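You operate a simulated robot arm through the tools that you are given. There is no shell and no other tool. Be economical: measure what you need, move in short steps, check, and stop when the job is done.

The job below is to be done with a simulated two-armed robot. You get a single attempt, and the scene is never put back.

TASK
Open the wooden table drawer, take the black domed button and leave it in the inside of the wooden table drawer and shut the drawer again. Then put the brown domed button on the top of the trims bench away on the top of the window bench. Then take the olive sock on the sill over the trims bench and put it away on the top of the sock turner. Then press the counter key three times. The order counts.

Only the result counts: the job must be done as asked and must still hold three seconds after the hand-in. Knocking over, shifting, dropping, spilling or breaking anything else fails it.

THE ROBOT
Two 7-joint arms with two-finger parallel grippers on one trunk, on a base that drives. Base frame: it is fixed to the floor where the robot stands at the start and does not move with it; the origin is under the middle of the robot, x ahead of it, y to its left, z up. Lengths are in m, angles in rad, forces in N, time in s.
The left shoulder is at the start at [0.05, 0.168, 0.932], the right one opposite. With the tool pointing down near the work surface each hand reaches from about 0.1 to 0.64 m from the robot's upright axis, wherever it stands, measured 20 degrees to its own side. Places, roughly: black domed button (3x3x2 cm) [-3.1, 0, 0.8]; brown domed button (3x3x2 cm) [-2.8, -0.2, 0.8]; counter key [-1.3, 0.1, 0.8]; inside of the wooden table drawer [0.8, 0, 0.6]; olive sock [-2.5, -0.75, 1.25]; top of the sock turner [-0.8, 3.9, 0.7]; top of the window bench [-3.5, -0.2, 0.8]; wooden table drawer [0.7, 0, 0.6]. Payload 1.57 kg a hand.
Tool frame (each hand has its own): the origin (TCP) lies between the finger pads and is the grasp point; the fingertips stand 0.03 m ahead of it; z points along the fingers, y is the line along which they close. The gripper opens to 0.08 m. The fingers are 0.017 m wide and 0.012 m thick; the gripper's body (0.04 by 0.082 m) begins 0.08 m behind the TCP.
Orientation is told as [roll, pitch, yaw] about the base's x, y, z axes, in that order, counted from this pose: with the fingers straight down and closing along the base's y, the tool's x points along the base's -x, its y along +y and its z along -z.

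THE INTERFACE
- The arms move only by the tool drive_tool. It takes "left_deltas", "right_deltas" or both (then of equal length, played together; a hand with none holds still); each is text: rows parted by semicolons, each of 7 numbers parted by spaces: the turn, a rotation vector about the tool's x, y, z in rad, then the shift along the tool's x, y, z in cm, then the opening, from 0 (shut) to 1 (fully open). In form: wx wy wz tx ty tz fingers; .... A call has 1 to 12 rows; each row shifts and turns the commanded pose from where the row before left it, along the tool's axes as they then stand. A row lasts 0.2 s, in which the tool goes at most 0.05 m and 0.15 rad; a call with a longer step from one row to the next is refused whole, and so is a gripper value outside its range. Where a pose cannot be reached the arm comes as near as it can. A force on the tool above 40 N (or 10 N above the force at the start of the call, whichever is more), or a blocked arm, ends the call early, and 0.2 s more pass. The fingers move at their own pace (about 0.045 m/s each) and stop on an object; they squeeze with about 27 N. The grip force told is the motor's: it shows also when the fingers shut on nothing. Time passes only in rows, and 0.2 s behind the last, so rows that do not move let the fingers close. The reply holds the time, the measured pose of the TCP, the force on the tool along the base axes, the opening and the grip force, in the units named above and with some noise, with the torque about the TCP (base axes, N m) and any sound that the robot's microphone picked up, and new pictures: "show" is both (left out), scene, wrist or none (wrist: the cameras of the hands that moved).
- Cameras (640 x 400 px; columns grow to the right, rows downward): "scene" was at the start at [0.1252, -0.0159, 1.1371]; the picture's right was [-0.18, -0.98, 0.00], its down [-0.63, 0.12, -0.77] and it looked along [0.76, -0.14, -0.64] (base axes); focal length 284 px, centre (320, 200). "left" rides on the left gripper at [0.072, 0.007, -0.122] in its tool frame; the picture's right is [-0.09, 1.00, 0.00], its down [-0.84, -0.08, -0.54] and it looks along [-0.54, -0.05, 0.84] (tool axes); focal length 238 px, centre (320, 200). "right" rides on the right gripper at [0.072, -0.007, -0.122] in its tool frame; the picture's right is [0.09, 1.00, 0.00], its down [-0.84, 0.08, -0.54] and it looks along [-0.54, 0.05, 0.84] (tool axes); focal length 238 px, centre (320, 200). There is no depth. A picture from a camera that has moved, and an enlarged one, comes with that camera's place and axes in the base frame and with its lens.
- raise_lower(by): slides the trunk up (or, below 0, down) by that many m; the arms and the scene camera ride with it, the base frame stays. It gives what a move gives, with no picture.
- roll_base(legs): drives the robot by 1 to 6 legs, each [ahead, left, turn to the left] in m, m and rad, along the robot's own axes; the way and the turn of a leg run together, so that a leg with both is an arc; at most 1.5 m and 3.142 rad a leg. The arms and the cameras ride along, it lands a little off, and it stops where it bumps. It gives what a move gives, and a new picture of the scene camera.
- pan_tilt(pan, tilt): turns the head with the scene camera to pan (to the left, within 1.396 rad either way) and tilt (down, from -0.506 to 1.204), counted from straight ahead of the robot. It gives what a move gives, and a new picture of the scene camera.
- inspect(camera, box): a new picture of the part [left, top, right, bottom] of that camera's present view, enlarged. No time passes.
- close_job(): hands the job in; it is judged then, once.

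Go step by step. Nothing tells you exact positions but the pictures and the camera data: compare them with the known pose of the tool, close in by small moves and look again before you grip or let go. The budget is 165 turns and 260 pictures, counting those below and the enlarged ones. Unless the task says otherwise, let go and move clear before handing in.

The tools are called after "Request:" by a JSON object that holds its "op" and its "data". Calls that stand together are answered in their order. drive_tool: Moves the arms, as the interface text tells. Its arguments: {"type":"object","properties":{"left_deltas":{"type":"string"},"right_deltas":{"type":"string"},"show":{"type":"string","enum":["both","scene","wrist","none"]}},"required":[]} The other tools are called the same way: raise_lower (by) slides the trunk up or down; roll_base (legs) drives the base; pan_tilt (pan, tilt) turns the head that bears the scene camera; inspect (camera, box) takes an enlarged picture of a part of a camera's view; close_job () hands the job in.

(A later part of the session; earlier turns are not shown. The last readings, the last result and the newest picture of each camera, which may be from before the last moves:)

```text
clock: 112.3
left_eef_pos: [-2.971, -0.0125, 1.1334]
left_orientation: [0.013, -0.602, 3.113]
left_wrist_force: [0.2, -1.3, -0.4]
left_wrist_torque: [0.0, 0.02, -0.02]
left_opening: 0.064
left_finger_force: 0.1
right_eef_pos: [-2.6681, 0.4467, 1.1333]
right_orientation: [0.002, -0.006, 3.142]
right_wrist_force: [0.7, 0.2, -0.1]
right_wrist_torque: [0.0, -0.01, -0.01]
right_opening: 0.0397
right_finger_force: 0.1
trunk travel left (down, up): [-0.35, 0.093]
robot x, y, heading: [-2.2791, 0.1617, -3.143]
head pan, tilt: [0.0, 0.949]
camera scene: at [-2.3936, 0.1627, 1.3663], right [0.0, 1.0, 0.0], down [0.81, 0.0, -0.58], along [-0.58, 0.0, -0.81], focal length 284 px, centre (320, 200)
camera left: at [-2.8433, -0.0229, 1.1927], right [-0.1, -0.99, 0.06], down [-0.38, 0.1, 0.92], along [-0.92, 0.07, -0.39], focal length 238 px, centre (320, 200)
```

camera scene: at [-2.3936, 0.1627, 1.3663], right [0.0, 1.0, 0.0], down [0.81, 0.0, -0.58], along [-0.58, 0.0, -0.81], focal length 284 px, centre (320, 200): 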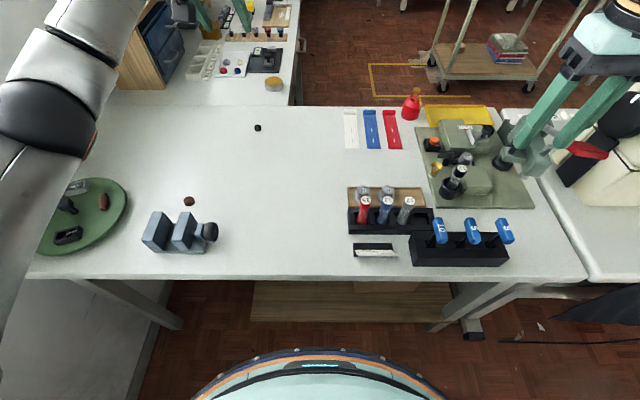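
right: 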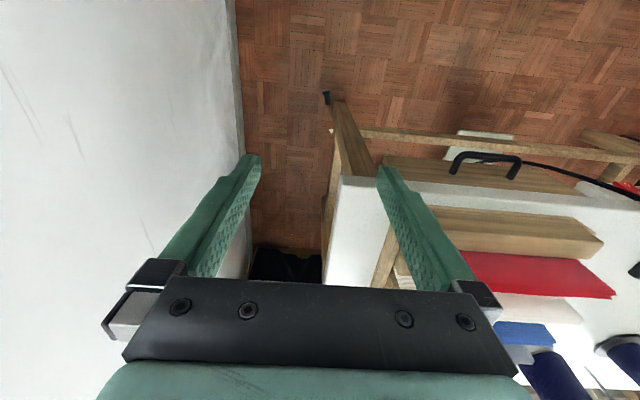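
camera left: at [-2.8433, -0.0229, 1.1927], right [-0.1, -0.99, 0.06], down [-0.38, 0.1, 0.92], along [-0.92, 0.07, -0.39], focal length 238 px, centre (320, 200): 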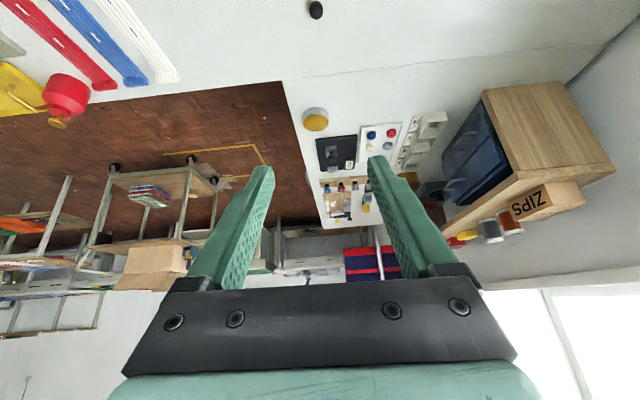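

The black button lies at about [-3.053, -0.021]. I'll lower the trunk and come to about 4 cm above it.

Request:
{"op": "raise_lower", "data": {"by": -0.22}}

Request:
{"op": "drive_tool", "data": {"left_deltas": "0 0 0 -2.0 0.3 2.3 0.8;0 0 0 -1.5 0.3 2.3 0.8"}}

```text
clock: 114.7
left_eef_pos: [-2.9709, -0.0142, 0.9129]
left_orientation: [0.008, -0.601, 3.118]
left_wrist_force: [-0.2, -0.7, -0.3]
left_wrist_torque: [0.03, 0.01, 0.03]
left_opening: 0.0638
left_finger_force: 0.0
right_eef_pos: [-2.6666, 0.4458, 0.9134]
right_orientation: [0.001, -0.006, 3.14]
right_wrist_force: [-0.2, -0.5, 0.5]
right_wrist_torque: [0.02, 0.01, -0.01]
right_opening: 0.04
right_finger_force: 0.2
trunk travel left (down, up): [-0.13, 0.313]
robot x, y, heading: [-2.2797, 0.1605, -3.139]
head pan, tilt: [0.0, 0.949]
```

```text
clock: 115.3
left_eef_pos: [-3.0206, -0.0209, 0.8927]
left_orientation: [0.009, -0.603, 3.116]
left_wrist_force: [0.5, -0.7, 0.8]
left_wrist_torque: [0.04, 0.03, 0.0]
left_opening: 0.0638
left_finger_force: 0.0
left hand out of reach, approached as far as the arm can: row 2
right_eef_pos: [-2.6674, 0.4465, 0.9131]
right_orientation: [0.0, -0.005, 3.141]
right_wrist_force: [-0.1, -0.3, -0.9]
right_wrist_torque: [0.04, -0.01, -0.01]
right_opening: 0.04
right_finger_force: 0.0
trunk travel left (down, up): [-0.13, 0.313]
robot x, y, heading: [-2.2793, 0.1618, -3.142]
head pan, tilt: [0.0, 0.949]
camera scene: at [-2.3937, 0.1615, 1.1463], right [0.0, 1.0, 0.0], down [0.81, 0.0, -0.58], along [-0.58, 0.0, -0.81], focal length 284 px, centre (320, 200)
camera left: at [-2.892, -0.0296, 0.9533], right [-0.1, -0.99, 0.06], down [-0.38, 0.09, 0.92], along [-0.92, 0.07, -0.39], focal length 238 px, centre (320, 200)
```

scene: 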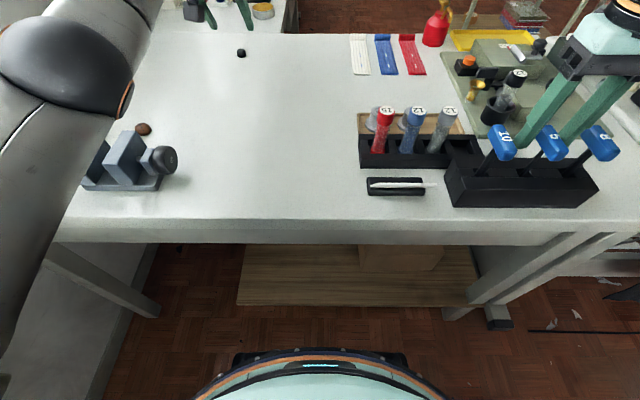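
left: 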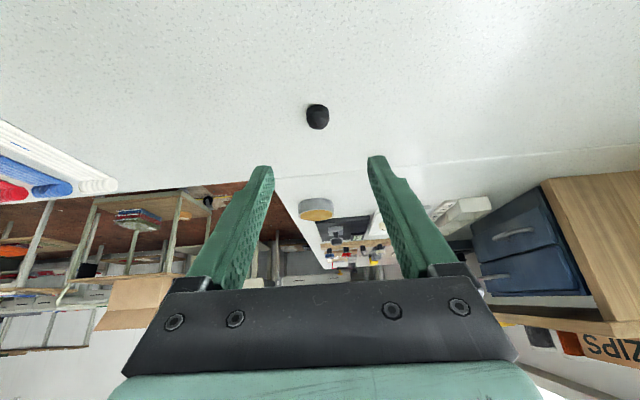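

The arm is near full stretch, but the base has room. I'll roll 6 cm closer and then line up again.

Request:
{"op": "roll_base", "data": {"legs": [[0.06, 0, 0]]}}

Request:
{"op": "drive_tool", "data": {"left_deltas": "0 0 0 3.2 0 -0.2 0.8", "show": "wrist"}}

```text
clock: 116.2
left_eef_pos: [-3.0789, -0.0204, 0.8934]
left_orientation: [0.009, -0.6, 3.116]
left_wrist_force: [0.3, -0.8, 0.1]
left_wrist_torque: [0.0, -0.02, 0.01]
left_opening: 0.0641
left_finger_force: 0.2
right_eef_pos: [-2.7275, 0.4456, 0.9139]
right_orientation: [0.001, -0.004, -3.142]
right_wrist_force: [0.2, 0.0, 0.1]
right_wrist_torque: [0.0, -0.03, -0.02]
right_opening: 0.0399
right_finger_force: 0.0
trunk travel left (down, up): [-0.13, 0.313]
robot x, y, heading: [-2.3392, 0.1602, -3.142]
head pan, tilt: [0.0, 0.949]
camera scene: at [-2.4527, 0.162, 1.1463], right [0.0, 1.0, 0.0], down [0.81, 0.0, -0.58], along [-0.58, 0.0, -0.81], focal length 284 px, centre (320, 200)
```

scene: 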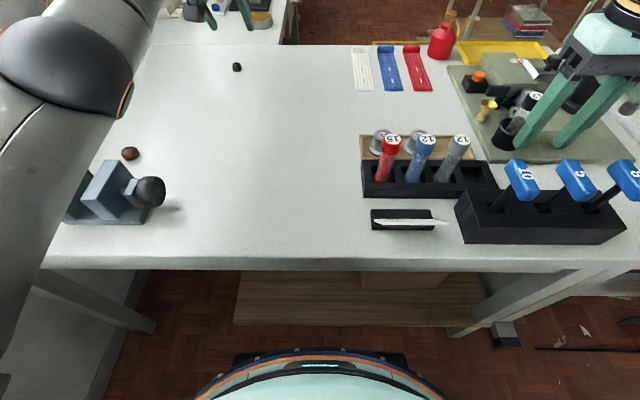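

```text
clock: 116.6
left_eef_pos: [-3.0495, -0.0197, 0.8789]
left_orientation: [0.01, -0.6, 3.119]
left_wrist_force: [0.4, 0.9, 0.7]
left_wrist_torque: [-0.04, 0.01, 0.01]
left_opening: 0.0644
left_finger_force: 0.1
right_eef_pos: [-2.7264, 0.4483, 0.9151]
right_orientation: [0.003, -0.007, 3.141]
right_wrist_force: [1.1, 1.3, 0.0]
right_wrist_torque: [-0.06, 0.04, 0.01]
right_opening: 0.0405
right_finger_force: 0.1
trunk travel left (down, up): [-0.13, 0.313]
robot x, y, heading: [-2.3407, 0.1614, -3.142]
head pan, tilt: [0.0, 0.949]
camera left: at [-2.9206, -0.0285, 0.9383], right [-0.09, -0.99, 0.06], down [-0.38, 0.09, 0.92], along [-0.92, 0.06, -0.39], focal length 238 px, centre (320, 200)
```

left: 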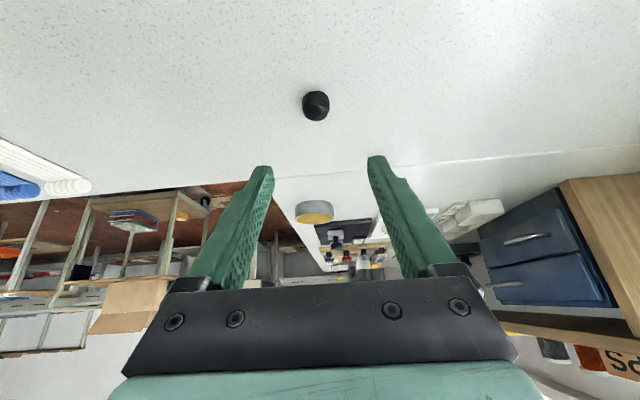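

The button's position is confirmed from two views. I lower so that the fingertips come down on either side of it.

Request:
{"op": "drive_tool", "data": {"left_deltas": "0 0 0 1.6 0.1 1.1 0.8;0 0 0 1.6 0.1 1.1 0.8", "show": "wrist"}}

```text
clock: 117.4
left_eef_pos: [-3.0359, -0.0189, 0.873]
left_orientation: [0.012, -0.644, 3.114]
left_wrist_force: [0.2, -0.3, 0.3]
left_wrist_torque: [0.0, -0.02, 0.0]
left_opening: 0.0639
left_finger_force: 0.1
right_eef_pos: [-2.7221, 0.4501, 0.9148]
right_orientation: [0.007, -0.014, 3.137]
right_wrist_force: [0.1, 0.9, 0.0]
right_wrist_torque: [-0.03, 0.01, -0.03]
right_opening: 0.04
right_finger_force: 0.0
trunk travel left (down, up): [-0.13, 0.313]
robot x, y, heading: [-2.3412, 0.163, 3.141]
head pan, tilt: [0.0, 0.949]
stopped in row 2 (left hand): the arm was blocked; the commanded pose is now the measured one
camera left: at [-2.9063, -0.0278, 0.9266], right [-0.09, -0.99, 0.07], down [-0.34, 0.09, 0.94], along [-0.94, 0.07, -0.35], focal length 238 px, centre (320, 200)
```

left: 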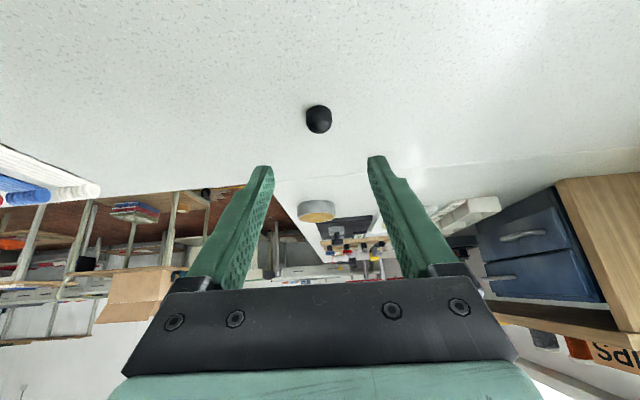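

The arm is blocked, and its low elbow or forearm may be touching the bench. I'll lift straight up with the trunk and look.

Request:
{"op": "raise_lower", "data": {"by": 0.15}}

Request:
{"op": "pan_tilt", "data": {"pan": 0.5, "tilt": 0.95}}

```text
clock: 119.2
left_eef_pos: [-3.04, -0.023, 1.0098]
left_orientation: [0.007, -0.626, 3.116]
left_wrist_force: [0.4, -0.1, 0.3]
left_wrist_torque: [0.03, -0.01, 0.03]
left_opening: 0.064
left_finger_force: 0.1
right_eef_pos: [-2.7269, 0.447, 1.0636]
right_orientation: [0.001, -0.006, 3.14]
right_wrist_force: [0.0, 0.3, 0.2]
right_wrist_torque: [0.01, 0.02, 0.01]
right_opening: 0.0401
right_finger_force: 0.0
trunk travel left (down, up): [-0.28, 0.163]
robot x, y, heading: [-2.344, 0.1625, 3.138]
head pan, tilt: [0.0, 0.949]
```

```text
clock: 120.1
left_eef_pos: [-3.0405, -0.0236, 1.0084]
left_orientation: [0.011, -0.627, 3.119]
left_wrist_force: [-0.4, -0.4, 0.1]
left_wrist_torque: [0.04, 0.02, -0.02]
left_opening: 0.064
left_finger_force: 0.0
right_eef_pos: [-2.727, 0.4464, 1.0629]
right_orientation: [0.002, -0.005, 3.143]
right_wrist_force: [0.2, 1.0, -0.2]
right_wrist_torque: [0.0, -0.01, 0.0]
right_opening: 0.04
right_finger_force: 0.0
trunk travel left (down, up): [-0.28, 0.163]
robot x, y, heading: [-2.3403, 0.163, 3.142]
head pan, tilt: [0.499, 0.949]
camera scene: at [-2.4439, 0.1276, 1.2964], right [-0.48, 0.88, 0.0], down [0.71, 0.39, -0.58], along [-0.51, -0.28, -0.81], focal length 284 px, centre (320, 200)
```

scene: 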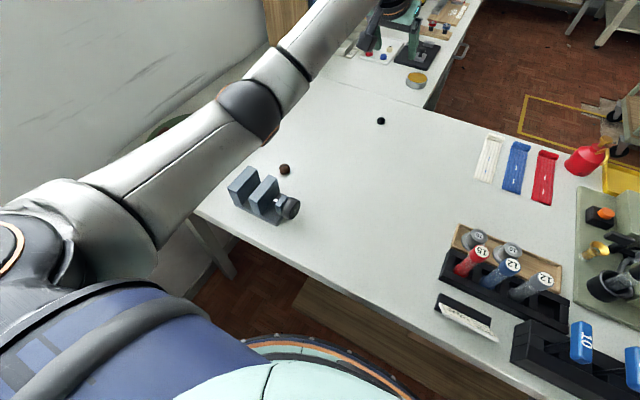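

Nothing on the bench looks moved. With the trunk higher the arm is straighter, so I'll lower the hand by the arm alone and watch the elbow.

Request:
{"op": "drive_tool", "data": {"left_deltas": "0 0 0 2 0 2.7 0.8;0 0 0 2 0 2.7 0.8;0 0 0 2 0 2.7 0.8"}}

```text
clock: 120.9
left_eef_pos: [-3.0391, -0.0233, 0.907]
left_orientation: [0.006, -0.628, 3.118]
left_wrist_force: [0.0, 0.1, -0.3]
left_wrist_torque: [0.01, 0.05, -0.01]
left_opening: 0.0639
left_finger_force: 0.1
right_eef_pos: [-2.7266, 0.4461, 1.064]
right_orientation: [0.003, -0.006, 3.142]
right_wrist_force: [1.2, -0.7, -0.4]
right_wrist_torque: [-0.01, 0.02, 0.02]
right_opening: 0.04
right_finger_force: 0.1
trunk travel left (down, up): [-0.28, 0.163]
robot x, y, heading: [-2.3425, 0.1615, 3.141]
head pan, tilt: [0.499, 0.949]
camera scene: at [-2.444, 0.1275, 1.2964], right [-0.48, 0.88, 0.0], down [0.71, 0.39, -0.58], along [-0.51, -0.28, -0.81], focal length 284 px, centre (320, 200)
camera left: at [-2.9089, -0.0332, 0.965], right [-0.09, -0.99, 0.06], down [-0.36, 0.09, 0.93], along [-0.93, 0.07, -0.36], focal length 238 px, centre (320, 200)
```

scene: 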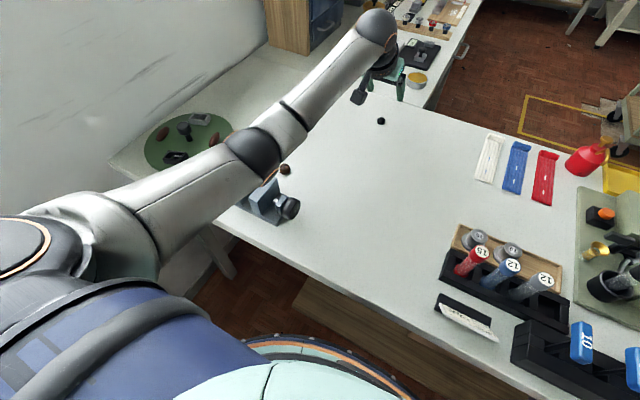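
left: 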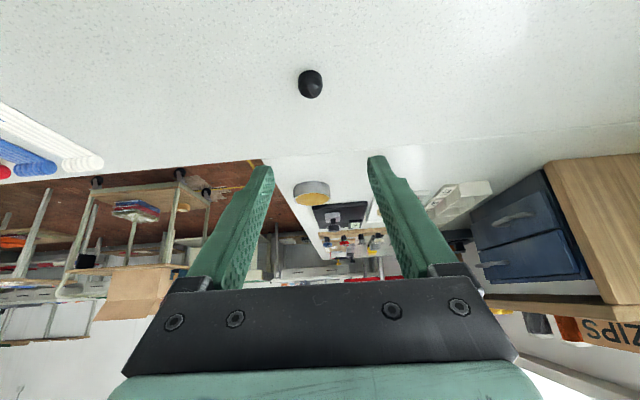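

The elbow hangs right over the vise. I'll lift the hand, strafe right 0.2 m so the elbow comes over the clear middle of the bench, and pull the right arm in.

Request:
{"op": "drive_tool", "data": {"left_deltas": "0 0 0 -2 0 -2.7 0.8;0 0 0 -2 0 -2.7 0.8;0 0 0 -1 0 -1.35 0.8", "right_deltas": "0 0 0 3 3 0 0.5;0 0 0 3 3 0 0.5;0 0 0 0 3 0 0.5", "show": "none"}}

Request:
{"op": "roll_base", "data": {"legs": [[0, -0.2, 0]]}}

```text
clock: 121.7
left_eef_pos: [-3.04, -0.0225, 0.9927]
left_orientation: [0.01, -0.626, 3.117]
left_wrist_force: [0.4, 0.8, 0.1]
left_wrist_torque: [-0.01, -0.01, -0.02]
left_opening: 0.0637
left_finger_force: 0.1
right_eef_pos: [-2.6676, 0.3552, 1.0637]
right_orientation: [0.001, -0.006, 3.139]
right_wrist_force: [0.1, 0.3, 0.5]
right_wrist_torque: [-0.01, -0.01, -0.01]
right_opening: 0.0399
right_finger_force: 0.0
trunk travel left (down, up): [-0.28, 0.163]
robot x, y, heading: [-2.3425, 0.1619, 3.138]
head pan, tilt: [0.499, 0.949]
```

```text
clock: 123.3
left_eef_pos: [-3.0406, 0.1782, 0.9943]
left_orientation: [0.009, -0.629, 3.114]
left_wrist_force: [-0.3, 0.6, -0.1]
left_wrist_torque: [-0.01, -0.01, -0.01]
left_opening: 0.0638
left_finger_force: 0.0
right_eef_pos: [-2.666, 0.5587, 1.0631]
right_orientation: [0.002, -0.005, 3.14]
right_wrist_force: [0.0, -0.5, 0.3]
right_wrist_torque: [0.0, 0.01, 0.0]
right_opening: 0.0402
right_finger_force: 0.2
trunk travel left (down, up): [-0.28, 0.163]
robot x, y, heading: [-2.3427, 0.3637, 3.144]
head pan, tilt: [0.499, 0.949]
camera scene: at [-2.4438, 0.329, 1.2964], right [-0.48, 0.88, 0.0], down [0.71, 0.39, -0.58], along [-0.51, -0.28, -0.81], focal length 284 px, centre (320, 200)
```

scene: 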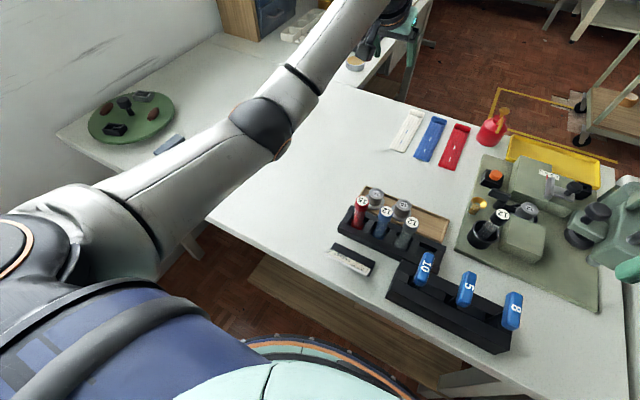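

Now I bring the left hand across, in line above the button.

Request:
{"op": "drive_tool", "data": {"left_deltas": "0 0 0 1.29 4 1.78 0.8;0 0 0 1.29 4 1.78 0.8;0 0 0 1.29 4 1.78 0.8;0 0 0 1.29 4 1.78 0.8;0 0 0 1.29 4 1.78 0.8"}}

```text
clock: 124.5
left_eef_pos: [-3.0452, -0.0224, 0.8849]
left_orientation: [0.01, -0.629, 3.115]
left_wrist_force: [-1.0, 0.0, 0.4]
left_wrist_torque: [0.0, -0.01, 0.01]
left_opening: 0.0642
left_finger_force: 0.0
right_eef_pos: [-2.6669, 0.5569, 1.0648]
right_orientation: [0.0, -0.005, 3.141]
right_wrist_force: [0.5, 0.3, 0.7]
right_wrist_torque: [0.0, -0.02, 0.0]
right_opening: 0.0399
right_finger_force: 0.0
trunk travel left (down, up): [-0.28, 0.163]
robot x, y, heading: [-2.3418, 0.3642, 3.14]
head pan, tilt: [0.499, 0.949]
camera scene: at [-2.4439, 0.3282, 1.2964], right [-0.48, 0.88, 0.0], down [0.71, 0.39, -0.58], along [-0.51, -0.28, -0.81], focal length 284 px, centre (320, 200)
camera left: at [-2.9155, -0.0324, 0.9412], right [-0.09, -0.99, 0.06], down [-0.36, 0.09, 0.93], along [-0.93, 0.07, -0.36], focal length 238 px, centre (320, 200)
```

scene: 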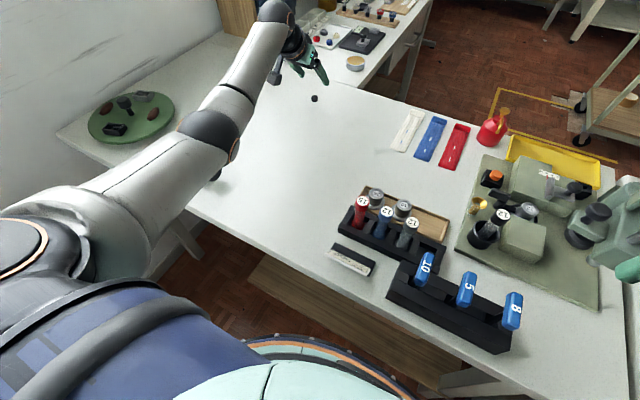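
left: 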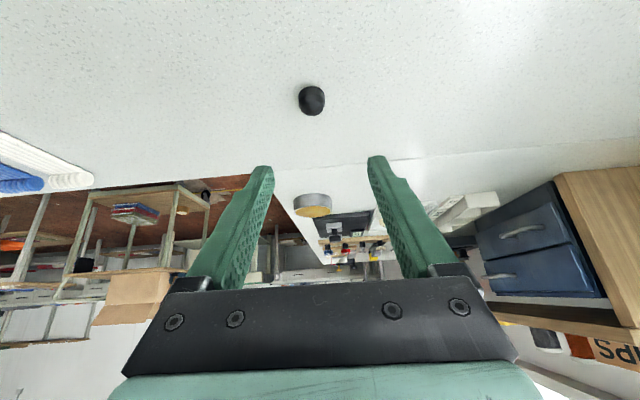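

The elbow is close above the vise. For clearance I'll raise the trunk 5 cm and lower the hand by the arm.

Request:
{"op": "raise_lower", "data": {"by": 0.05}}

Request:
{"op": "drive_tool", "data": {"left_deltas": "0 0 0 2 0 2 0.8;0 0 0 2 0 2 0.8"}}

```text
clock: 125.4
left_eef_pos: [-3.0452, -0.0232, 0.934]
left_orientation: [0.009, -0.626, 3.116]
left_wrist_force: [-0.1, -0.2, 0.4]
left_wrist_torque: [0.01, -0.02, 0.01]
left_opening: 0.064
left_finger_force: 0.1
right_eef_pos: [-2.6671, 0.5561, 1.1143]
right_orientation: [0.002, -0.004, 3.14]
right_wrist_force: [-0.3, 0.3, -0.4]
right_wrist_torque: [0.0, 0.0, 0.02]
right_opening: 0.0399
right_finger_force: 0.0
trunk travel left (down, up): [-0.33, 0.113]
robot x, y, heading: [-2.3411, 0.3682, 3.143]
head pan, tilt: [0.499, 0.949]
```

```text
clock: 126.0
left_eef_pos: [-3.0357, -0.0233, 0.8809]
left_orientation: [0.01, -0.627, 3.116]
left_wrist_force: [0.7, -1.0, 0.8]
left_wrist_torque: [-0.02, -0.01, -0.01]
left_opening: 0.0639
left_finger_force: 0.0
right_eef_pos: [-2.6667, 0.5567, 1.1136]
right_orientation: [0.0, -0.003, 3.141]
right_wrist_force: [0.4, 0.9, 0.3]
right_wrist_torque: [-0.02, -0.03, 0.0]
right_opening: 0.0398
right_finger_force: 0.1
trunk travel left (down, up): [-0.33, 0.113]
robot x, y, heading: [-2.3398, 0.3638, 3.141]
head pan, tilt: [0.499, 0.949]
camera scene: at [-2.4439, 0.3284, 1.3464], right [-0.48, 0.88, 0.0], down [0.71, 0.39, -0.58], along [-0.51, -0.28, -0.81], focal length 284 px, centre (320, 200)
camera left: at [-2.9064, -0.0322, 0.9363], right [-0.09, -0.99, 0.06], down [-0.36, 0.09, 0.93], along [-0.93, 0.07, -0.36], focal length 238 px, centre (320, 200)
```

scene: 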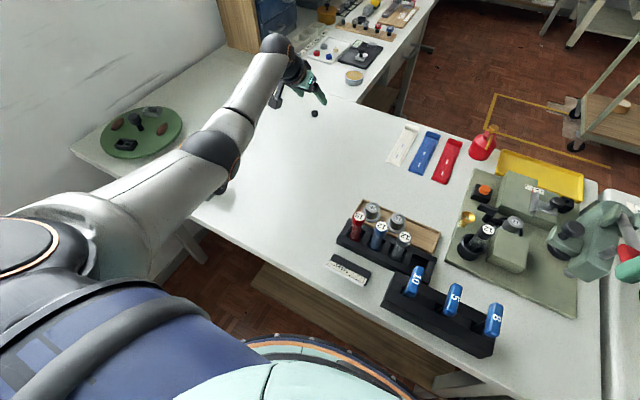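
left: 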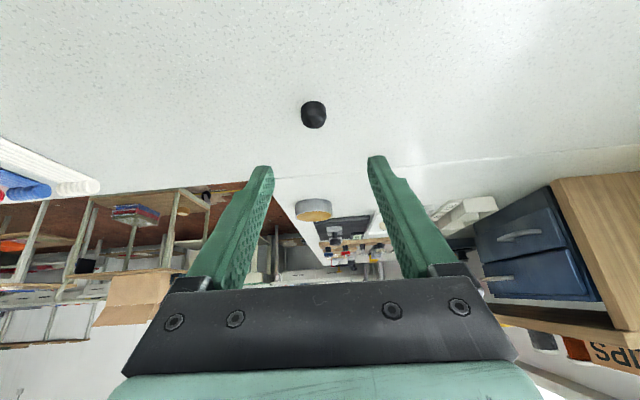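

Clear so far, and the button is still at [-3.052, -0.020]. I make the final descent over it.

Request:
{"op": "drive_tool", "data": {"left_deltas": "0 0 0 1.3 -0.2 1.78 0.8;0 0 0 1.3 -0.1 1.78 0.8", "show": "wrist"}}

```text
clock: 126.6
left_eef_pos: [-3.0342, -0.021, 0.8347]
left_orientation: [0.01, -0.627, 3.116]
left_wrist_force: [0.7, 0.9, -0.5]
left_wrist_torque: [0.01, -0.01, 0.0]
left_opening: 0.0638
left_finger_force: 0.1
right_eef_pos: [-2.6676, 0.5576, 1.1146]
right_orientation: [0.001, -0.005, 3.139]
right_wrist_force: [1.2, 0.1, 1.3]
right_wrist_torque: [0.0, -0.02, -0.01]
right_opening: 0.0398
right_finger_force: 0.1
trunk travel left (down, up): [-0.33, 0.113]
robot x, y, heading: [-2.3393, 0.363, 3.143]
head pan, tilt: [0.499, 0.949]
camera left: at [-2.9061, -0.0294, 0.8916], right [-0.09, -0.99, 0.06], down [-0.36, 0.09, 0.93], along [-0.93, 0.07, -0.36], focal length 238 px, centre (320, 200)
```

left: 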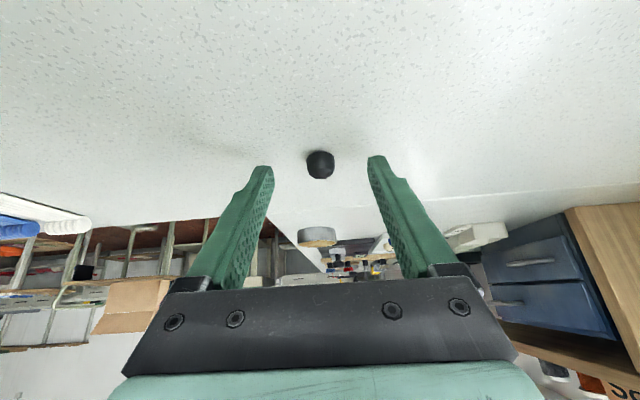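

The button sits right between the fingertips. A few millimetres forward, then close.

Request:
{"op": "drive_tool", "data": {"left_deltas": "0 0 0 -0.45 0 0.45 0.8;0 0 0 0 0 0 0;0 0 0 0 0 0 0;0 0 0 0 0 0 0;0 0 0 0 0 0 0", "show": "wrist"}}

```text
clock: 127.8
left_eef_pos: [-3.0412, -0.0206, 0.8339]
left_orientation: [0.008, -0.629, 3.118]
left_wrist_force: [0.3, -0.6, -1.0]
left_wrist_torque: [-0.04, -0.01, 0.04]
left_opening: 0.0178
left_finger_force: 24.9
right_eef_pos: [-2.6678, 0.558, 1.1134]
right_orientation: [0.001, -0.005, 3.141]
right_wrist_force: [-0.7, -0.5, -0.2]
right_wrist_torque: [0.01, 0.02, -0.02]
right_opening: 0.0401
right_finger_force: 0.1
trunk travel left (down, up): [-0.33, 0.113]
robot x, y, heading: [-2.3425, 0.3627, 3.144]
head pan, tilt: [0.499, 0.949]
camera left: at [-2.912, -0.0295, 0.8911], right [-0.09, -0.99, 0.06], down [-0.36, 0.09, 0.93], along [-0.93, 0.07, -0.36], focal length 238 px, centre (320, 200)
```

left: 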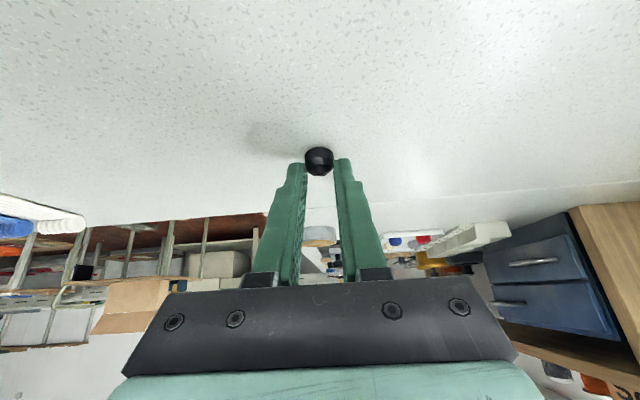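

The button measures about 19 mm wide in the picture, which matches the 18 mm grip, so it is held across its middle. I lift and check.

Request:
{"op": "drive_tool", "data": {"left_deltas": "0 0 0 -1 0 -1.4 0;0 0 0 -2 0 -2.7 0;0 0 0 -2 0 -2.7 0;0 0 0 -2 0 -2.7 0"}}

```text
clock: 128.8
left_eef_pos: [-3.0423, -0.0196, 0.9509]
left_orientation: [0.009, -0.627, 3.117]
left_wrist_force: [-0.6, -0.4, -0.2]
left_wrist_torque: [0.02, 0.01, 0.0]
left_opening: 0.0166
left_finger_force: 27.5
right_eef_pos: [-2.6671, 0.5565, 1.1151]
right_orientation: [0.001, -0.005, 3.14]
right_wrist_force: [0.3, 0.3, -0.1]
right_wrist_torque: [0.01, 0.01, -0.01]
right_opening: 0.0398
right_finger_force: 0.0
trunk travel left (down, up): [-0.33, 0.113]
robot x, y, heading: [-2.3405, 0.3628, 3.146]
head pan, tilt: [0.499, 0.949]
camera scene: at [-2.4437, 0.3287, 1.3464], right [-0.48, 0.88, 0.0], down [0.71, 0.39, -0.58], along [-0.51, -0.28, -0.81], focal length 284 px, centre (320, 200)
camera left: at [-2.9124, -0.0275, 1.0078], right [-0.09, -0.99, 0.06], down [-0.36, 0.09, 0.93], along [-0.93, 0.07, -0.36], focal length 238 px, centre (320, 200)
```

scene: 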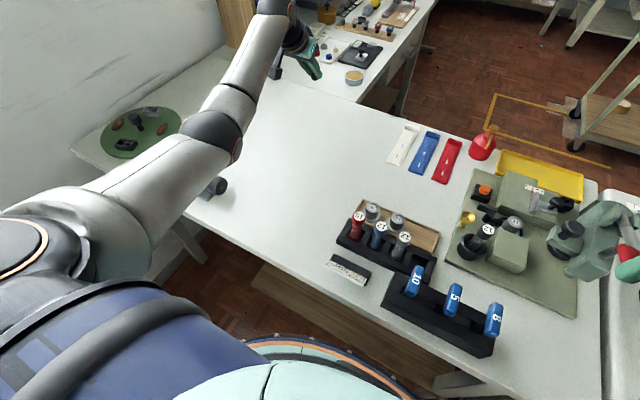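
left: 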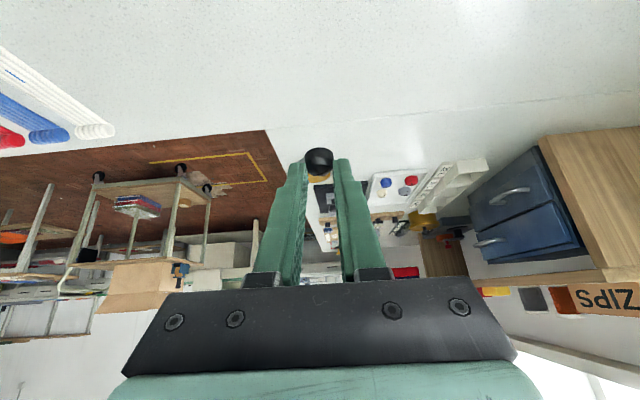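

I have it, but only by the very tips. For a safe long carry I'll set it back down and regrip about 8 mm deeper.

Request:
{"op": "drive_tool", "data": {"left_deltas": "0 0 0 2 0 2.7 0;0 0 0 2 0 2.7 0;0 0 0 2 0 2.7 0;0 0 0 0.9 0 1.3 0;0 0 0 0 0 0 0.5;0 0 0 0 0 0 0.5;0 0 0 0 0 0.5 0.5;0 0 0 0 0 0.3 0.5", "show": "wrist"}}

```text
clock: 130.6
left_eef_pos: [-3.0459, -0.02, 0.8301]
left_orientation: [0.007, -0.628, 3.118]
left_wrist_force: [0.6, -0.3, -0.3]
left_wrist_torque: [-0.02, 0.01, 0.0]
left_opening: 0.0398
left_finger_force: 0.0
right_eef_pos: [-2.6667, 0.5577, 1.1134]
right_orientation: [0.002, -0.004, 3.139]
right_wrist_force: [0.0, -0.3, -0.3]
right_wrist_torque: [-0.02, 0.01, 0.03]
right_opening: 0.04
right_finger_force: 0.1
trunk travel left (down, up): [-0.33, 0.113]
robot x, y, heading: [-2.343, 0.3647, 3.143]
head pan, tilt: [0.499, 0.949]
camera left: at [-2.9173, -0.0293, 0.8861], right [-0.09, -0.99, 0.06], down [-0.36, 0.09, 0.93], along [-0.93, 0.07, -0.36], focal length 238 px, centre (320, 200)
```

left: 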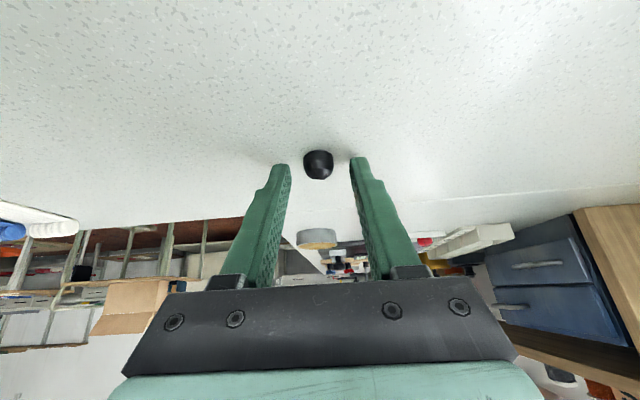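

Request:
{"op": "drive_tool", "data": {"left_deltas": "0 0 0 -0.25 0 0.6 0.5;0 0 0 0 0 0 0;0 0 0 0 0 0 0;0 0 0 0 0 0 0;0 0 0 0 0 0 0", "show": "wrist"}}

```text
clock: 131.8
left_eef_pos: [-3.0516, -0.0179, 0.8305]
left_orientation: [0.01, -0.633, 3.116]
left_wrist_force: [-2.7, 4.4, 9.2]
left_wrist_torque: [0.24, 0.18, 0.01]
left_opening: 0.017
left_finger_force: 27.2
right_eef_pos: [-2.666, 0.5588, 1.1144]
right_orientation: [0.002, -0.008, 3.14]
right_wrist_force: [-1.3, -0.3, 0.2]
right_wrist_torque: [0.01, 0.0, 0.0]
right_opening: 0.04
right_finger_force: 0.0
trunk travel left (down, up): [-0.33, 0.113]
robot x, y, heading: [-2.3374, 0.367, 3.135]
head pan, tilt: [0.499, 0.949]
camera left: at [-2.921, -0.0262, 0.885], right [-0.09, -0.99, 0.06], down [-0.35, 0.09, 0.93], along [-0.93, 0.07, -0.36], focal length 238 px, centre (320, 200)
```

left: 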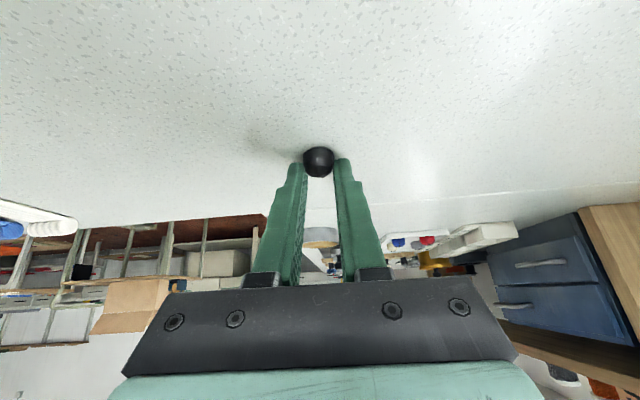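

Request:
{"op": "drive_tool", "data": {"left_deltas": "0 0 0 -1 0 -1.4 0;0 0 0 -2 0 -2.7 0;0 0 0 -2 0 -2.7 0;0 0 0 -2 0 -2.7 0;0 0 0 0 0 0 0", "show": "none"}}

Request:
{"op": "inspect", "data": {"camera": "left", "box": [240, 100, 400, 200]}}

```text
clock: 133.0
left_eef_pos: [-3.0543, -0.0172, 0.9444]
left_orientation: [0.009, -0.627, 3.117]
left_wrist_force: [-0.3, -0.2, 0.2]
left_wrist_torque: [-0.01, 0.01, -0.01]
left_opening: 0.0168
left_finger_force: 27.1
right_eef_pos: [-2.6675, 0.5575, 1.1152]
right_orientation: [0.001, -0.005, 3.139]
right_wrist_force: [-0.1, 0.5, 0.4]
right_wrist_torque: [0.0, 0.01, 0.01]
right_opening: 0.04
right_finger_force: 0.0
trunk travel left (down, up): [-0.33, 0.113]
robot x, y, heading: [-2.341, 0.3611, 3.143]
head pan, tilt: [0.499, 0.949]
```

```text
4.00 times, centred on (320, 150) of left
camera zoom: at [-2.9248, -0.0273, 1.0016], right [-0.09, -0.99, 0.06], down [-0.36, 0.09, 0.93], along [-0.93, 0.07, -0.36], focal length 953 px, centre (320, 400)
```

zoom: 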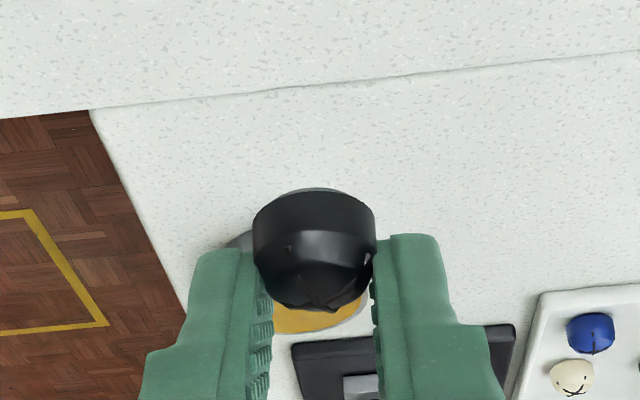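

The button is held well now. I raise the trunk and retract the hand close to the body before driving back.

Request:
{"op": "raise_lower", "data": {"by": 0.1}}

Request:
{"op": "drive_tool", "data": {"left_deltas": "0 0 0 3.6 0 -2.6 0;0 0 0 3.6 0 -2.6 0;0 0 0 3.6 0 -2.6 0;0 0 0 3.6 0 -2.6 0;0 0 0 3.6 0 -2.6 0;0 0 0 3.6 0 -2.6 0;0 0.15 0 3.6 0 -2.6 0;0 0.15 0 3.6 0 -2.0 0;0 0.15 0 0 0 0 0;0 0.15 0 0 0 0 0"}}

```text
clock: 134.4
left_eef_pos: [-3.0546, -0.0184, 1.0444]
left_orientation: [0.009, -0.626, 3.116]
left_wrist_force: [-0.8, -0.3, -0.8]
left_wrist_torque: [0.03, 0.01, 0.0]
left_opening: 0.0168
left_finger_force: 27.2
right_eef_pos: [-2.6668, 0.5576, 1.2146]
right_orientation: [0.001, -0.006, 3.14]
right_wrist_force: [-0.1, 0.9, 0.2]
right_wrist_torque: [0.04, 0.01, -0.02]
right_opening: 0.04
right_finger_force: 0.0
trunk travel left (down, up): [-0.43, 0.013]
robot x, y, heading: [-2.344, 0.3652, 3.137]
head pan, tilt: [0.499, 0.949]
```

```text
clock: 136.6
left_eef_pos: [-2.702, -0.0261, 1.0474]
left_orientation: [0.008, -0.025, 3.122]
left_wrist_force: [0.6, 0.6, 0.5]
left_wrist_torque: [-0.02, -0.01, 0.06]
left_opening: 0.0164
left_finger_force: 26.9
right_eef_pos: [-2.6674, 0.5567, 1.2142]
right_orientation: [0.002, -0.003, 3.141]
right_wrist_force: [-0.5, -0.4, -0.3]
right_wrist_torque: [0.0, 0.01, 0.02]
right_opening: 0.0401
right_finger_force: 0.2
trunk travel left (down, up): [-0.43, 0.013]
robot x, y, heading: [-2.3378, 0.3665, 3.141]
head pan, tilt: [0.499, 0.949]
camera scene: at [-2.444, 0.3286, 1.4463], right [-0.48, 0.88, 0.0], down [0.71, 0.39, -0.58], along [-0.51, -0.28, -0.81], focal length 284 px, centre (320, 200)
camera left: at [-2.628, -0.0324, 1.1663], right [-0.11, -0.99, 0.01], down [-0.82, 0.1, 0.56], along [-0.56, 0.05, -0.83], focal length 238 px, centre (320, 200)
```

scene: 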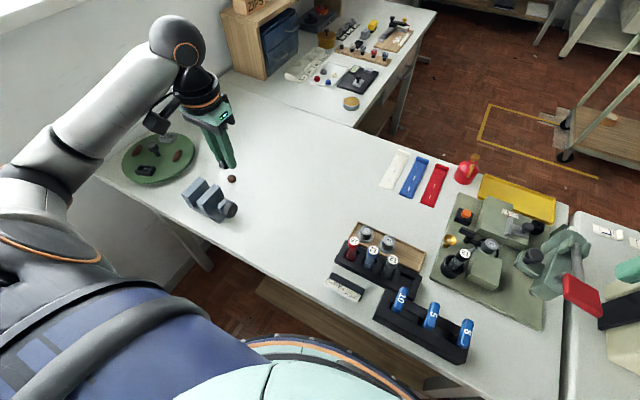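
left: 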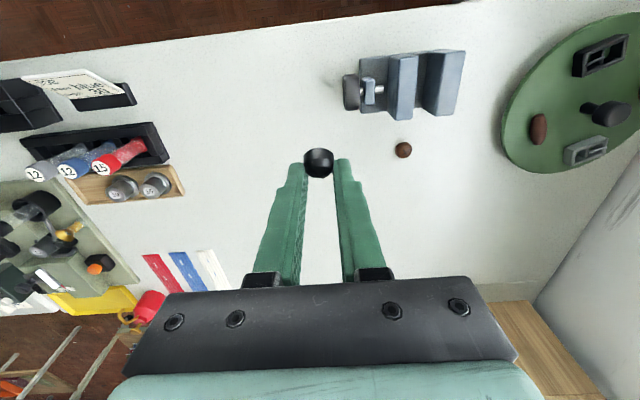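

Still firmly held. I bring the hand in front of the body, then drive back: away from the bench, out of the aisle, then toward the drawer.

Request:
{"op": "drive_tool", "data": {"left_deltas": "0 0 0 0 -4 0 0;0 0 0 0 -4 0 0;0 0 0 0 -4 0 0;0 0 0 0 -4 0 0;0 0 0 0 -4 0 0", "show": "none"}}

Request:
{"op": "roll_base", "data": {"legs": [[-0.24, 0, 0], [0, 0, -1.57], [1.5, 0, 0]]}}

```text
clock: 137.8
left_eef_pos: [-2.6958, 0.1767, 1.0429]
left_orientation: [0.01, -0.028, 3.123]
left_wrist_force: [-0.3, -0.3, 0.2]
left_wrist_torque: [-0.05, 0.01, 0.04]
left_opening: 0.0169
left_finger_force: 27.0
right_eef_pos: [-2.6669, 0.558, 1.2138]
right_orientation: [0.001, -0.006, 3.138]
right_wrist_force: [0.1, 0.4, -0.7]
right_wrist_torque: [-0.01, 0.02, -0.01]
right_opening: 0.0396
right_finger_force: 0.0
trunk travel left (down, up): [-0.43, 0.013]
robot x, y, heading: [-2.3402, 0.3649, 3.141]
head pan, tilt: [0.499, 0.949]
```

```text
clock: 150.4
left_eef_pos: [-2.352, 2.2338, 1.0432]
left_orientation: [0.007, -0.029, 1.591]
left_wrist_force: [-0.1, -0.5, -0.1]
left_wrist_torque: [0.01, 0.01, 0.03]
left_opening: 0.0166
left_finger_force: 26.2
right_eef_pos: [-1.9696, 2.2183, 1.2142]
right_orientation: [0.002, -0.004, 1.609]
right_wrist_force: [-0.9, -0.1, 0.4]
right_wrist_torque: [-0.02, -0.02, -0.04]
right_opening: 0.0398
right_finger_force: 0.1
trunk travel left (down, up): [-0.43, 0.013]
robot x, y, heading: [-2.1487, 1.8875, 1.609]
head pan, tilt: [0.499, 0.949]
camera scene: at [-2.1875, 1.9879, 1.4464], right [0.86, 0.51, 0.0], down [0.42, -0.7, -0.58], along [-0.3, 0.5, -0.81], focal length 284 px, centre (320, 200)
```

scene: 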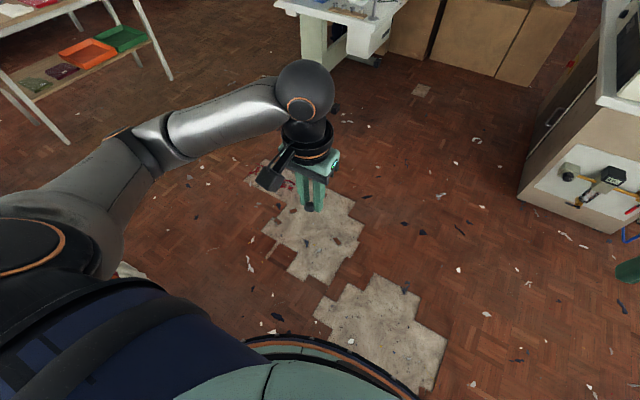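

Out of the aisle. I'll face +x, drive along the open floor and strafe back toward the drawer.

Request:
{"op": "roll_base", "data": {"legs": [[0, 0, -1.609], [1.05, 0, 0], [1.05, 0, 0], [0, -1.4, 0]]}}

Request:
{"op": "pan_tilt", "data": {"pan": -0.6, "tilt": 0.7}}

```text
clock: 171.4
left_eef_pos: [0.2675, 0.6145, 1.0424]
left_orientation: [0.009, -0.027, -0.045]
left_wrist_force: [0.1, 0.2, 0.5]
left_wrist_torque: [-0.02, -0.01, 0.0]
left_opening: 0.0167
left_finger_force: 26.7
right_eef_pos: [0.2277, 0.2314, 1.2132]
right_orientation: [0.002, -0.005, -0.026]
right_wrist_force: [0.3, 0.2, -0.6]
right_wrist_torque: [0.01, -0.03, -0.02]
right_opening: 0.04
right_finger_force: 0.1
trunk travel left (down, up): [-0.43, 0.013]
robot x, y, heading: [-0.0929, 0.4383, -0.029]
head pan, tilt: [0.499, 0.949]
camera scene: at [0.0124, 0.4668, 1.4464], right [0.46, -0.89, 0.0], down [-0.72, -0.37, -0.58], along [0.52, 0.27, -0.81], focal length 284 px, centre (320, 200)
```

scene: 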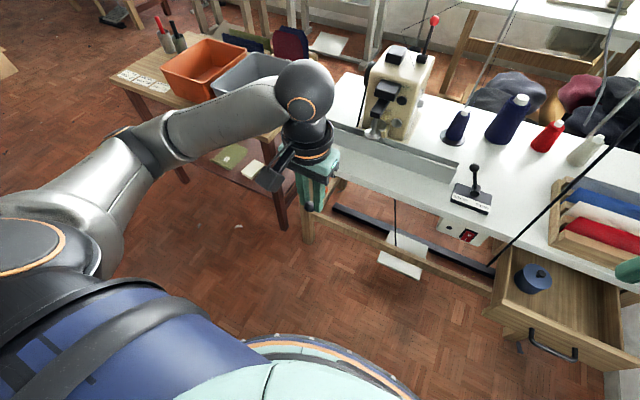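

```text
clock: 172.7
left_eef_pos: [0.2659, 0.6149, 1.043]
left_orientation: [0.008, -0.029, -0.044]
left_wrist_force: [0.2, -0.6, 0.8]
left_wrist_torque: [-0.01, 0.01, 0.0]
left_opening: 0.0168
left_finger_force: 26.6
right_eef_pos: [0.2276, 0.2333, 1.2144]
right_orientation: [0.002, -0.005, -0.026]
right_wrist_force: [0.7, -0.4, -0.1]
right_wrist_torque: [-0.02, 0.01, 0.0]
right_opening: 0.04
right_finger_force: 0.1
trunk travel left (down, up): [-0.43, 0.013]
robot x, y, heading: [-0.0952, 0.4365, -0.023]
head pan, tilt: [-0.6, 0.7]
camera scene: at [0.0166, 0.3841, 1.4662], right [-0.59, -0.81, 0.0], down [-0.52, 0.38, -0.76], along [0.62, -0.45, -0.64], focal length 284 px, centre (320, 200)
```

scene: 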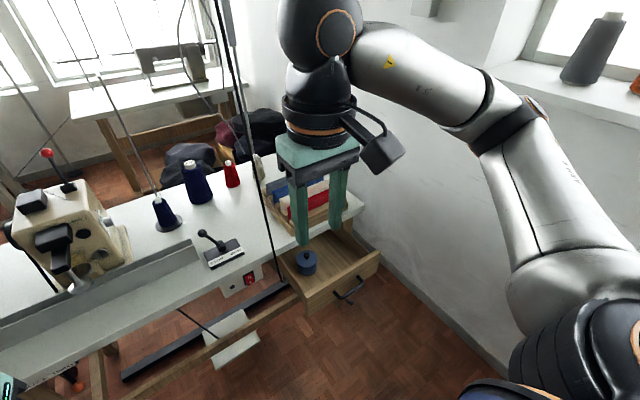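

The drawer stands open ahead with the jar at about [0.53, 0.08]. I'll move in to y ≈ 0, lower the trunk, and bring the hand over the free right part of the drawer.

Request:
{"op": "roll_base", "data": {"legs": [[0, -0.43, 0.023]]}}

Request:
{"op": "raise_lower", "data": {"by": -0.2}}

Request:
{"op": "drive_tool", "data": {"left_deltas": "0 0 0 -2 -4 0 0;0 0 0 -2 -4 0 0;0 0 0 -2 -4 0 0;0 0 0 -2 -4 0 0;0 0 0 -3 -3 0 0"}}

```text
clock: 175.3
left_eef_pos: [0.2563, 0.1982, 1.0427]
left_orientation: [0.007, -0.029, -0.024]
left_wrist_force: [0.7, 0.0, 0.0]
left_wrist_torque: [-0.01, -0.02, -0.02]
left_opening: 0.0167
left_finger_force: 27.4
right_eef_pos: [0.2243, -0.1855, 1.2138]
right_orientation: [0.001, -0.005, -0.001]
right_wrist_force: [0.4, -0.9, -0.2]
right_wrist_torque: [0.01, -0.02, -0.01]
right_opening: 0.0401
right_finger_force: 0.1
trunk travel left (down, up): [-0.43, 0.013]
robot x, y, heading: [-0.0989, 0.0109, -0.005]
head pan, tilt: [-0.6, 0.7]
camera scene: at [0.0115, -0.0387, 1.4661], right [-0.57, -0.82, 0.0], down [-0.53, 0.37, -0.76], along [0.63, -0.43, -0.64], focal length 284 px, centre (320, 200)
```

scene: 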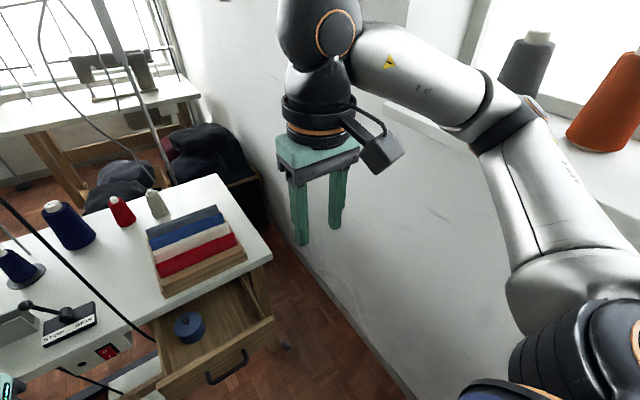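

```text
clock: 177.5
left_eef_pos: [0.2548, 0.1994, 0.8434]
left_orientation: [0.007, -0.028, -0.023]
left_wrist_force: [-0.1, 0.4, 0.5]
left_wrist_torque: [0.0, -0.03, 0.01]
left_opening: 0.0168
left_finger_force: 26.8
right_eef_pos: [0.2257, -0.1855, 1.0136]
right_orientation: [0.003, -0.006, -0.004]
right_wrist_force: [-0.9, 0.2, -0.6]
right_wrist_torque: [0.01, 0.02, 0.02]
right_opening: 0.0399
right_finger_force: 0.1
trunk travel left (down, up): [-0.23, 0.213]
robot x, y, heading: [-0.1004, 0.0093, -0.002]
head pan, tilt: [-0.6, 0.7]
```

```text
clock: 178.7
left_eef_pos: [0.3599, 0.0064, 0.8453]
left_orientation: [0.007, -0.028, -0.023]
left_wrist_force: [-0.1, -0.5, -0.3]
left_wrist_torque: [0.0, 0.0, 0.03]
left_opening: 0.0168
left_finger_force: 27.0
right_eef_pos: [0.226, -0.1849, 1.0146]
right_orientation: [0.004, -0.004, -0.004]
right_wrist_force: [0.0, 0.5, 0.2]
right_wrist_torque: [0.02, 0.02, 0.04]
right_opening: 0.0402
right_finger_force: 0.1
trunk travel left (down, up): [-0.23, 0.213]
robot x, y, heading: [-0.1014, 0.0101, -0.01]
head pan, tilt: [-0.6, 0.7]
camera scene: at [0.0115, -0.0385, 1.2661], right [-0.57, -0.82, 0.0], down [-0.53, 0.37, -0.76], along [0.63, -0.43, -0.64], focal length 284 px, centre (320, 200)
camera left: at [0.2844, 0.0141, 0.9648], right [0.12, 0.99, 0.01], down [0.82, -0.1, 0.56], along [0.56, -0.06, -0.83], focal length 238 px, centre (320, 200)
```

scene: 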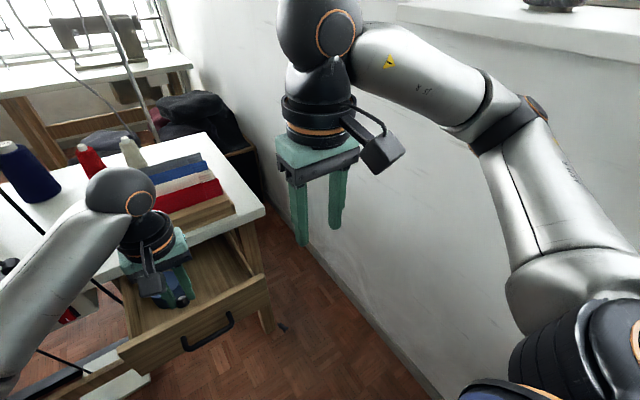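
left: 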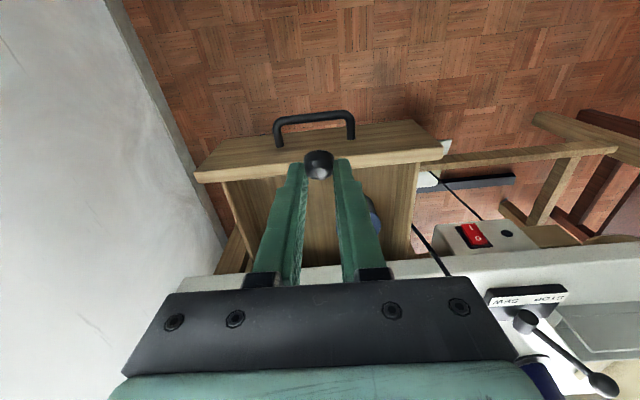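

The free drawer space spans x 0.41–0.54. I go to [0.475, -0.04] and descend into the drawer.

Request:
{"op": "drive_tool", "data": {"left_deltas": "0 0 0 -3.9 -1.5 0 0;0 0 0 -3.9 -1.5 0 0;0 0 0 -3.9 -1.5 0 0;0 0 0 0 0 4 0;0 0 0 0 0 4 0;0 0 0 0 0 4 0", "show": "wrist"}}

```text
clock: 180.1
left_eef_pos: [0.4559, -0.0246, 0.7259]
left_orientation: [0.007, -0.028, -0.022]
left_wrist_force: [-0.6, -0.2, 0.8]
left_wrist_torque: [-0.02, 0.06, 0.0]
left_opening: 0.0163
left_finger_force: 27.1
left hand out of reach, approached as far as the arm can: row 3, 5, 6
right_eef_pos: [0.2258, -0.1849, 1.015]
right_orientation: [0.002, -0.005, -0.004]
right_wrist_force: [0.2, 0.0, -0.2]
right_wrist_torque: [-0.01, 0.01, 0.02]
right_opening: 0.04
right_finger_force: 0.0
trunk travel left (down, up): [-0.23, 0.213]
robot x, y, heading: [-0.1025, 0.0116, -0.002]
head pan, tilt: [-0.6, 0.7]
camera left: at [0.3804, -0.0173, 0.8455], right [0.11, 0.99, 0.01], down [0.82, -0.1, 0.56], along [0.56, -0.06, -0.83], focal length 238 px, centre (320, 200)
```

left: 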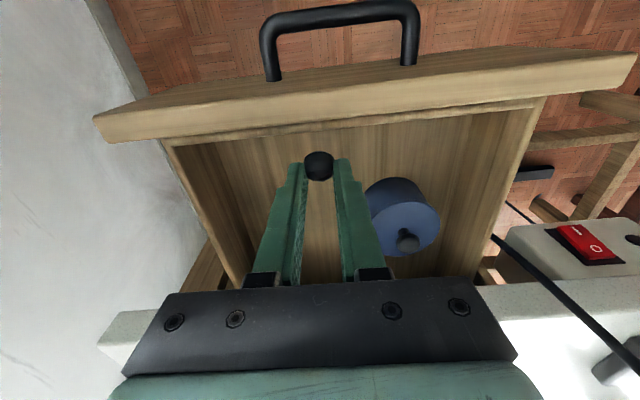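

The free floor is directly below; the jar is just left of the hand. I shift 2 cm right and lower.

Request:
{"op": "raise_lower", "data": {"by": -0.04}}

Request:
{"op": "drive_tool", "data": {"left_deltas": "0 0 0 0 -2 0 0;0 0 0 0 0 1 0;0 0 0 0 0 1 0;0 0 0 0 0 0.5 0", "show": "wrist"}}

```text
clock: 180.9
left_eef_pos: [0.456, -0.0253, 0.6858]
left_orientation: [0.008, -0.028, -0.022]
left_wrist_force: [0.2, -0.7, 0.0]
left_wrist_torque: [-0.04, 0.0, 0.01]
left_opening: 0.0168
left_finger_force: 27.4
right_eef_pos: [0.2252, -0.1839, 0.9748]
right_orientation: [0.003, -0.004, -0.004]
right_wrist_force: [-0.3, -0.2, -0.1]
right_wrist_torque: [-0.01, -0.02, 0.02]
right_opening: 0.0398
right_finger_force: 0.1
trunk travel left (down, up): [-0.19, 0.253]
robot x, y, heading: [-0.0971, 0.0108, -0.003]
head pan, tilt: [-0.6, 0.7]
```

```text
clock: 181.9
left_eef_pos: [0.4426, -0.0356, 0.6607]
left_orientation: [0.008, -0.028, -0.023]
left_wrist_force: [0.7, -0.4, 0.0]
left_wrist_torque: [-0.01, 0.0, 0.03]
left_opening: 0.0167
left_finger_force: 27.3
left hand out of reach, approached as far as the arm can: row 1, 3
right_eef_pos: [0.2248, -0.1847, 0.9746]
right_orientation: [0.003, -0.007, -0.003]
right_wrist_force: [-0.2, -0.2, -0.1]
right_wrist_torque: [0.0, 0.0, 0.05]
right_opening: 0.0401
right_finger_force: 0.1
trunk travel left (down, up): [-0.19, 0.253]
robot x, y, heading: [-0.1017, 0.0094, -0.003]
head pan, tilt: [-0.6, 0.7]
camera left: at [0.3675, -0.0285, 0.7811], right [0.11, 0.99, 0.01], down [0.82, -0.1, 0.56], along [0.56, -0.06, -0.83], focal length 238 px, centre (320, 200)
```

left: 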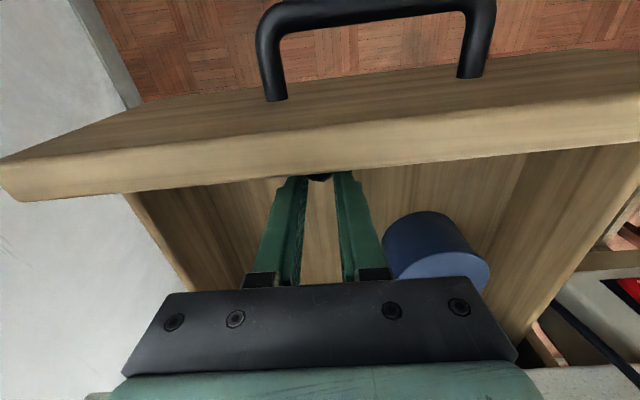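

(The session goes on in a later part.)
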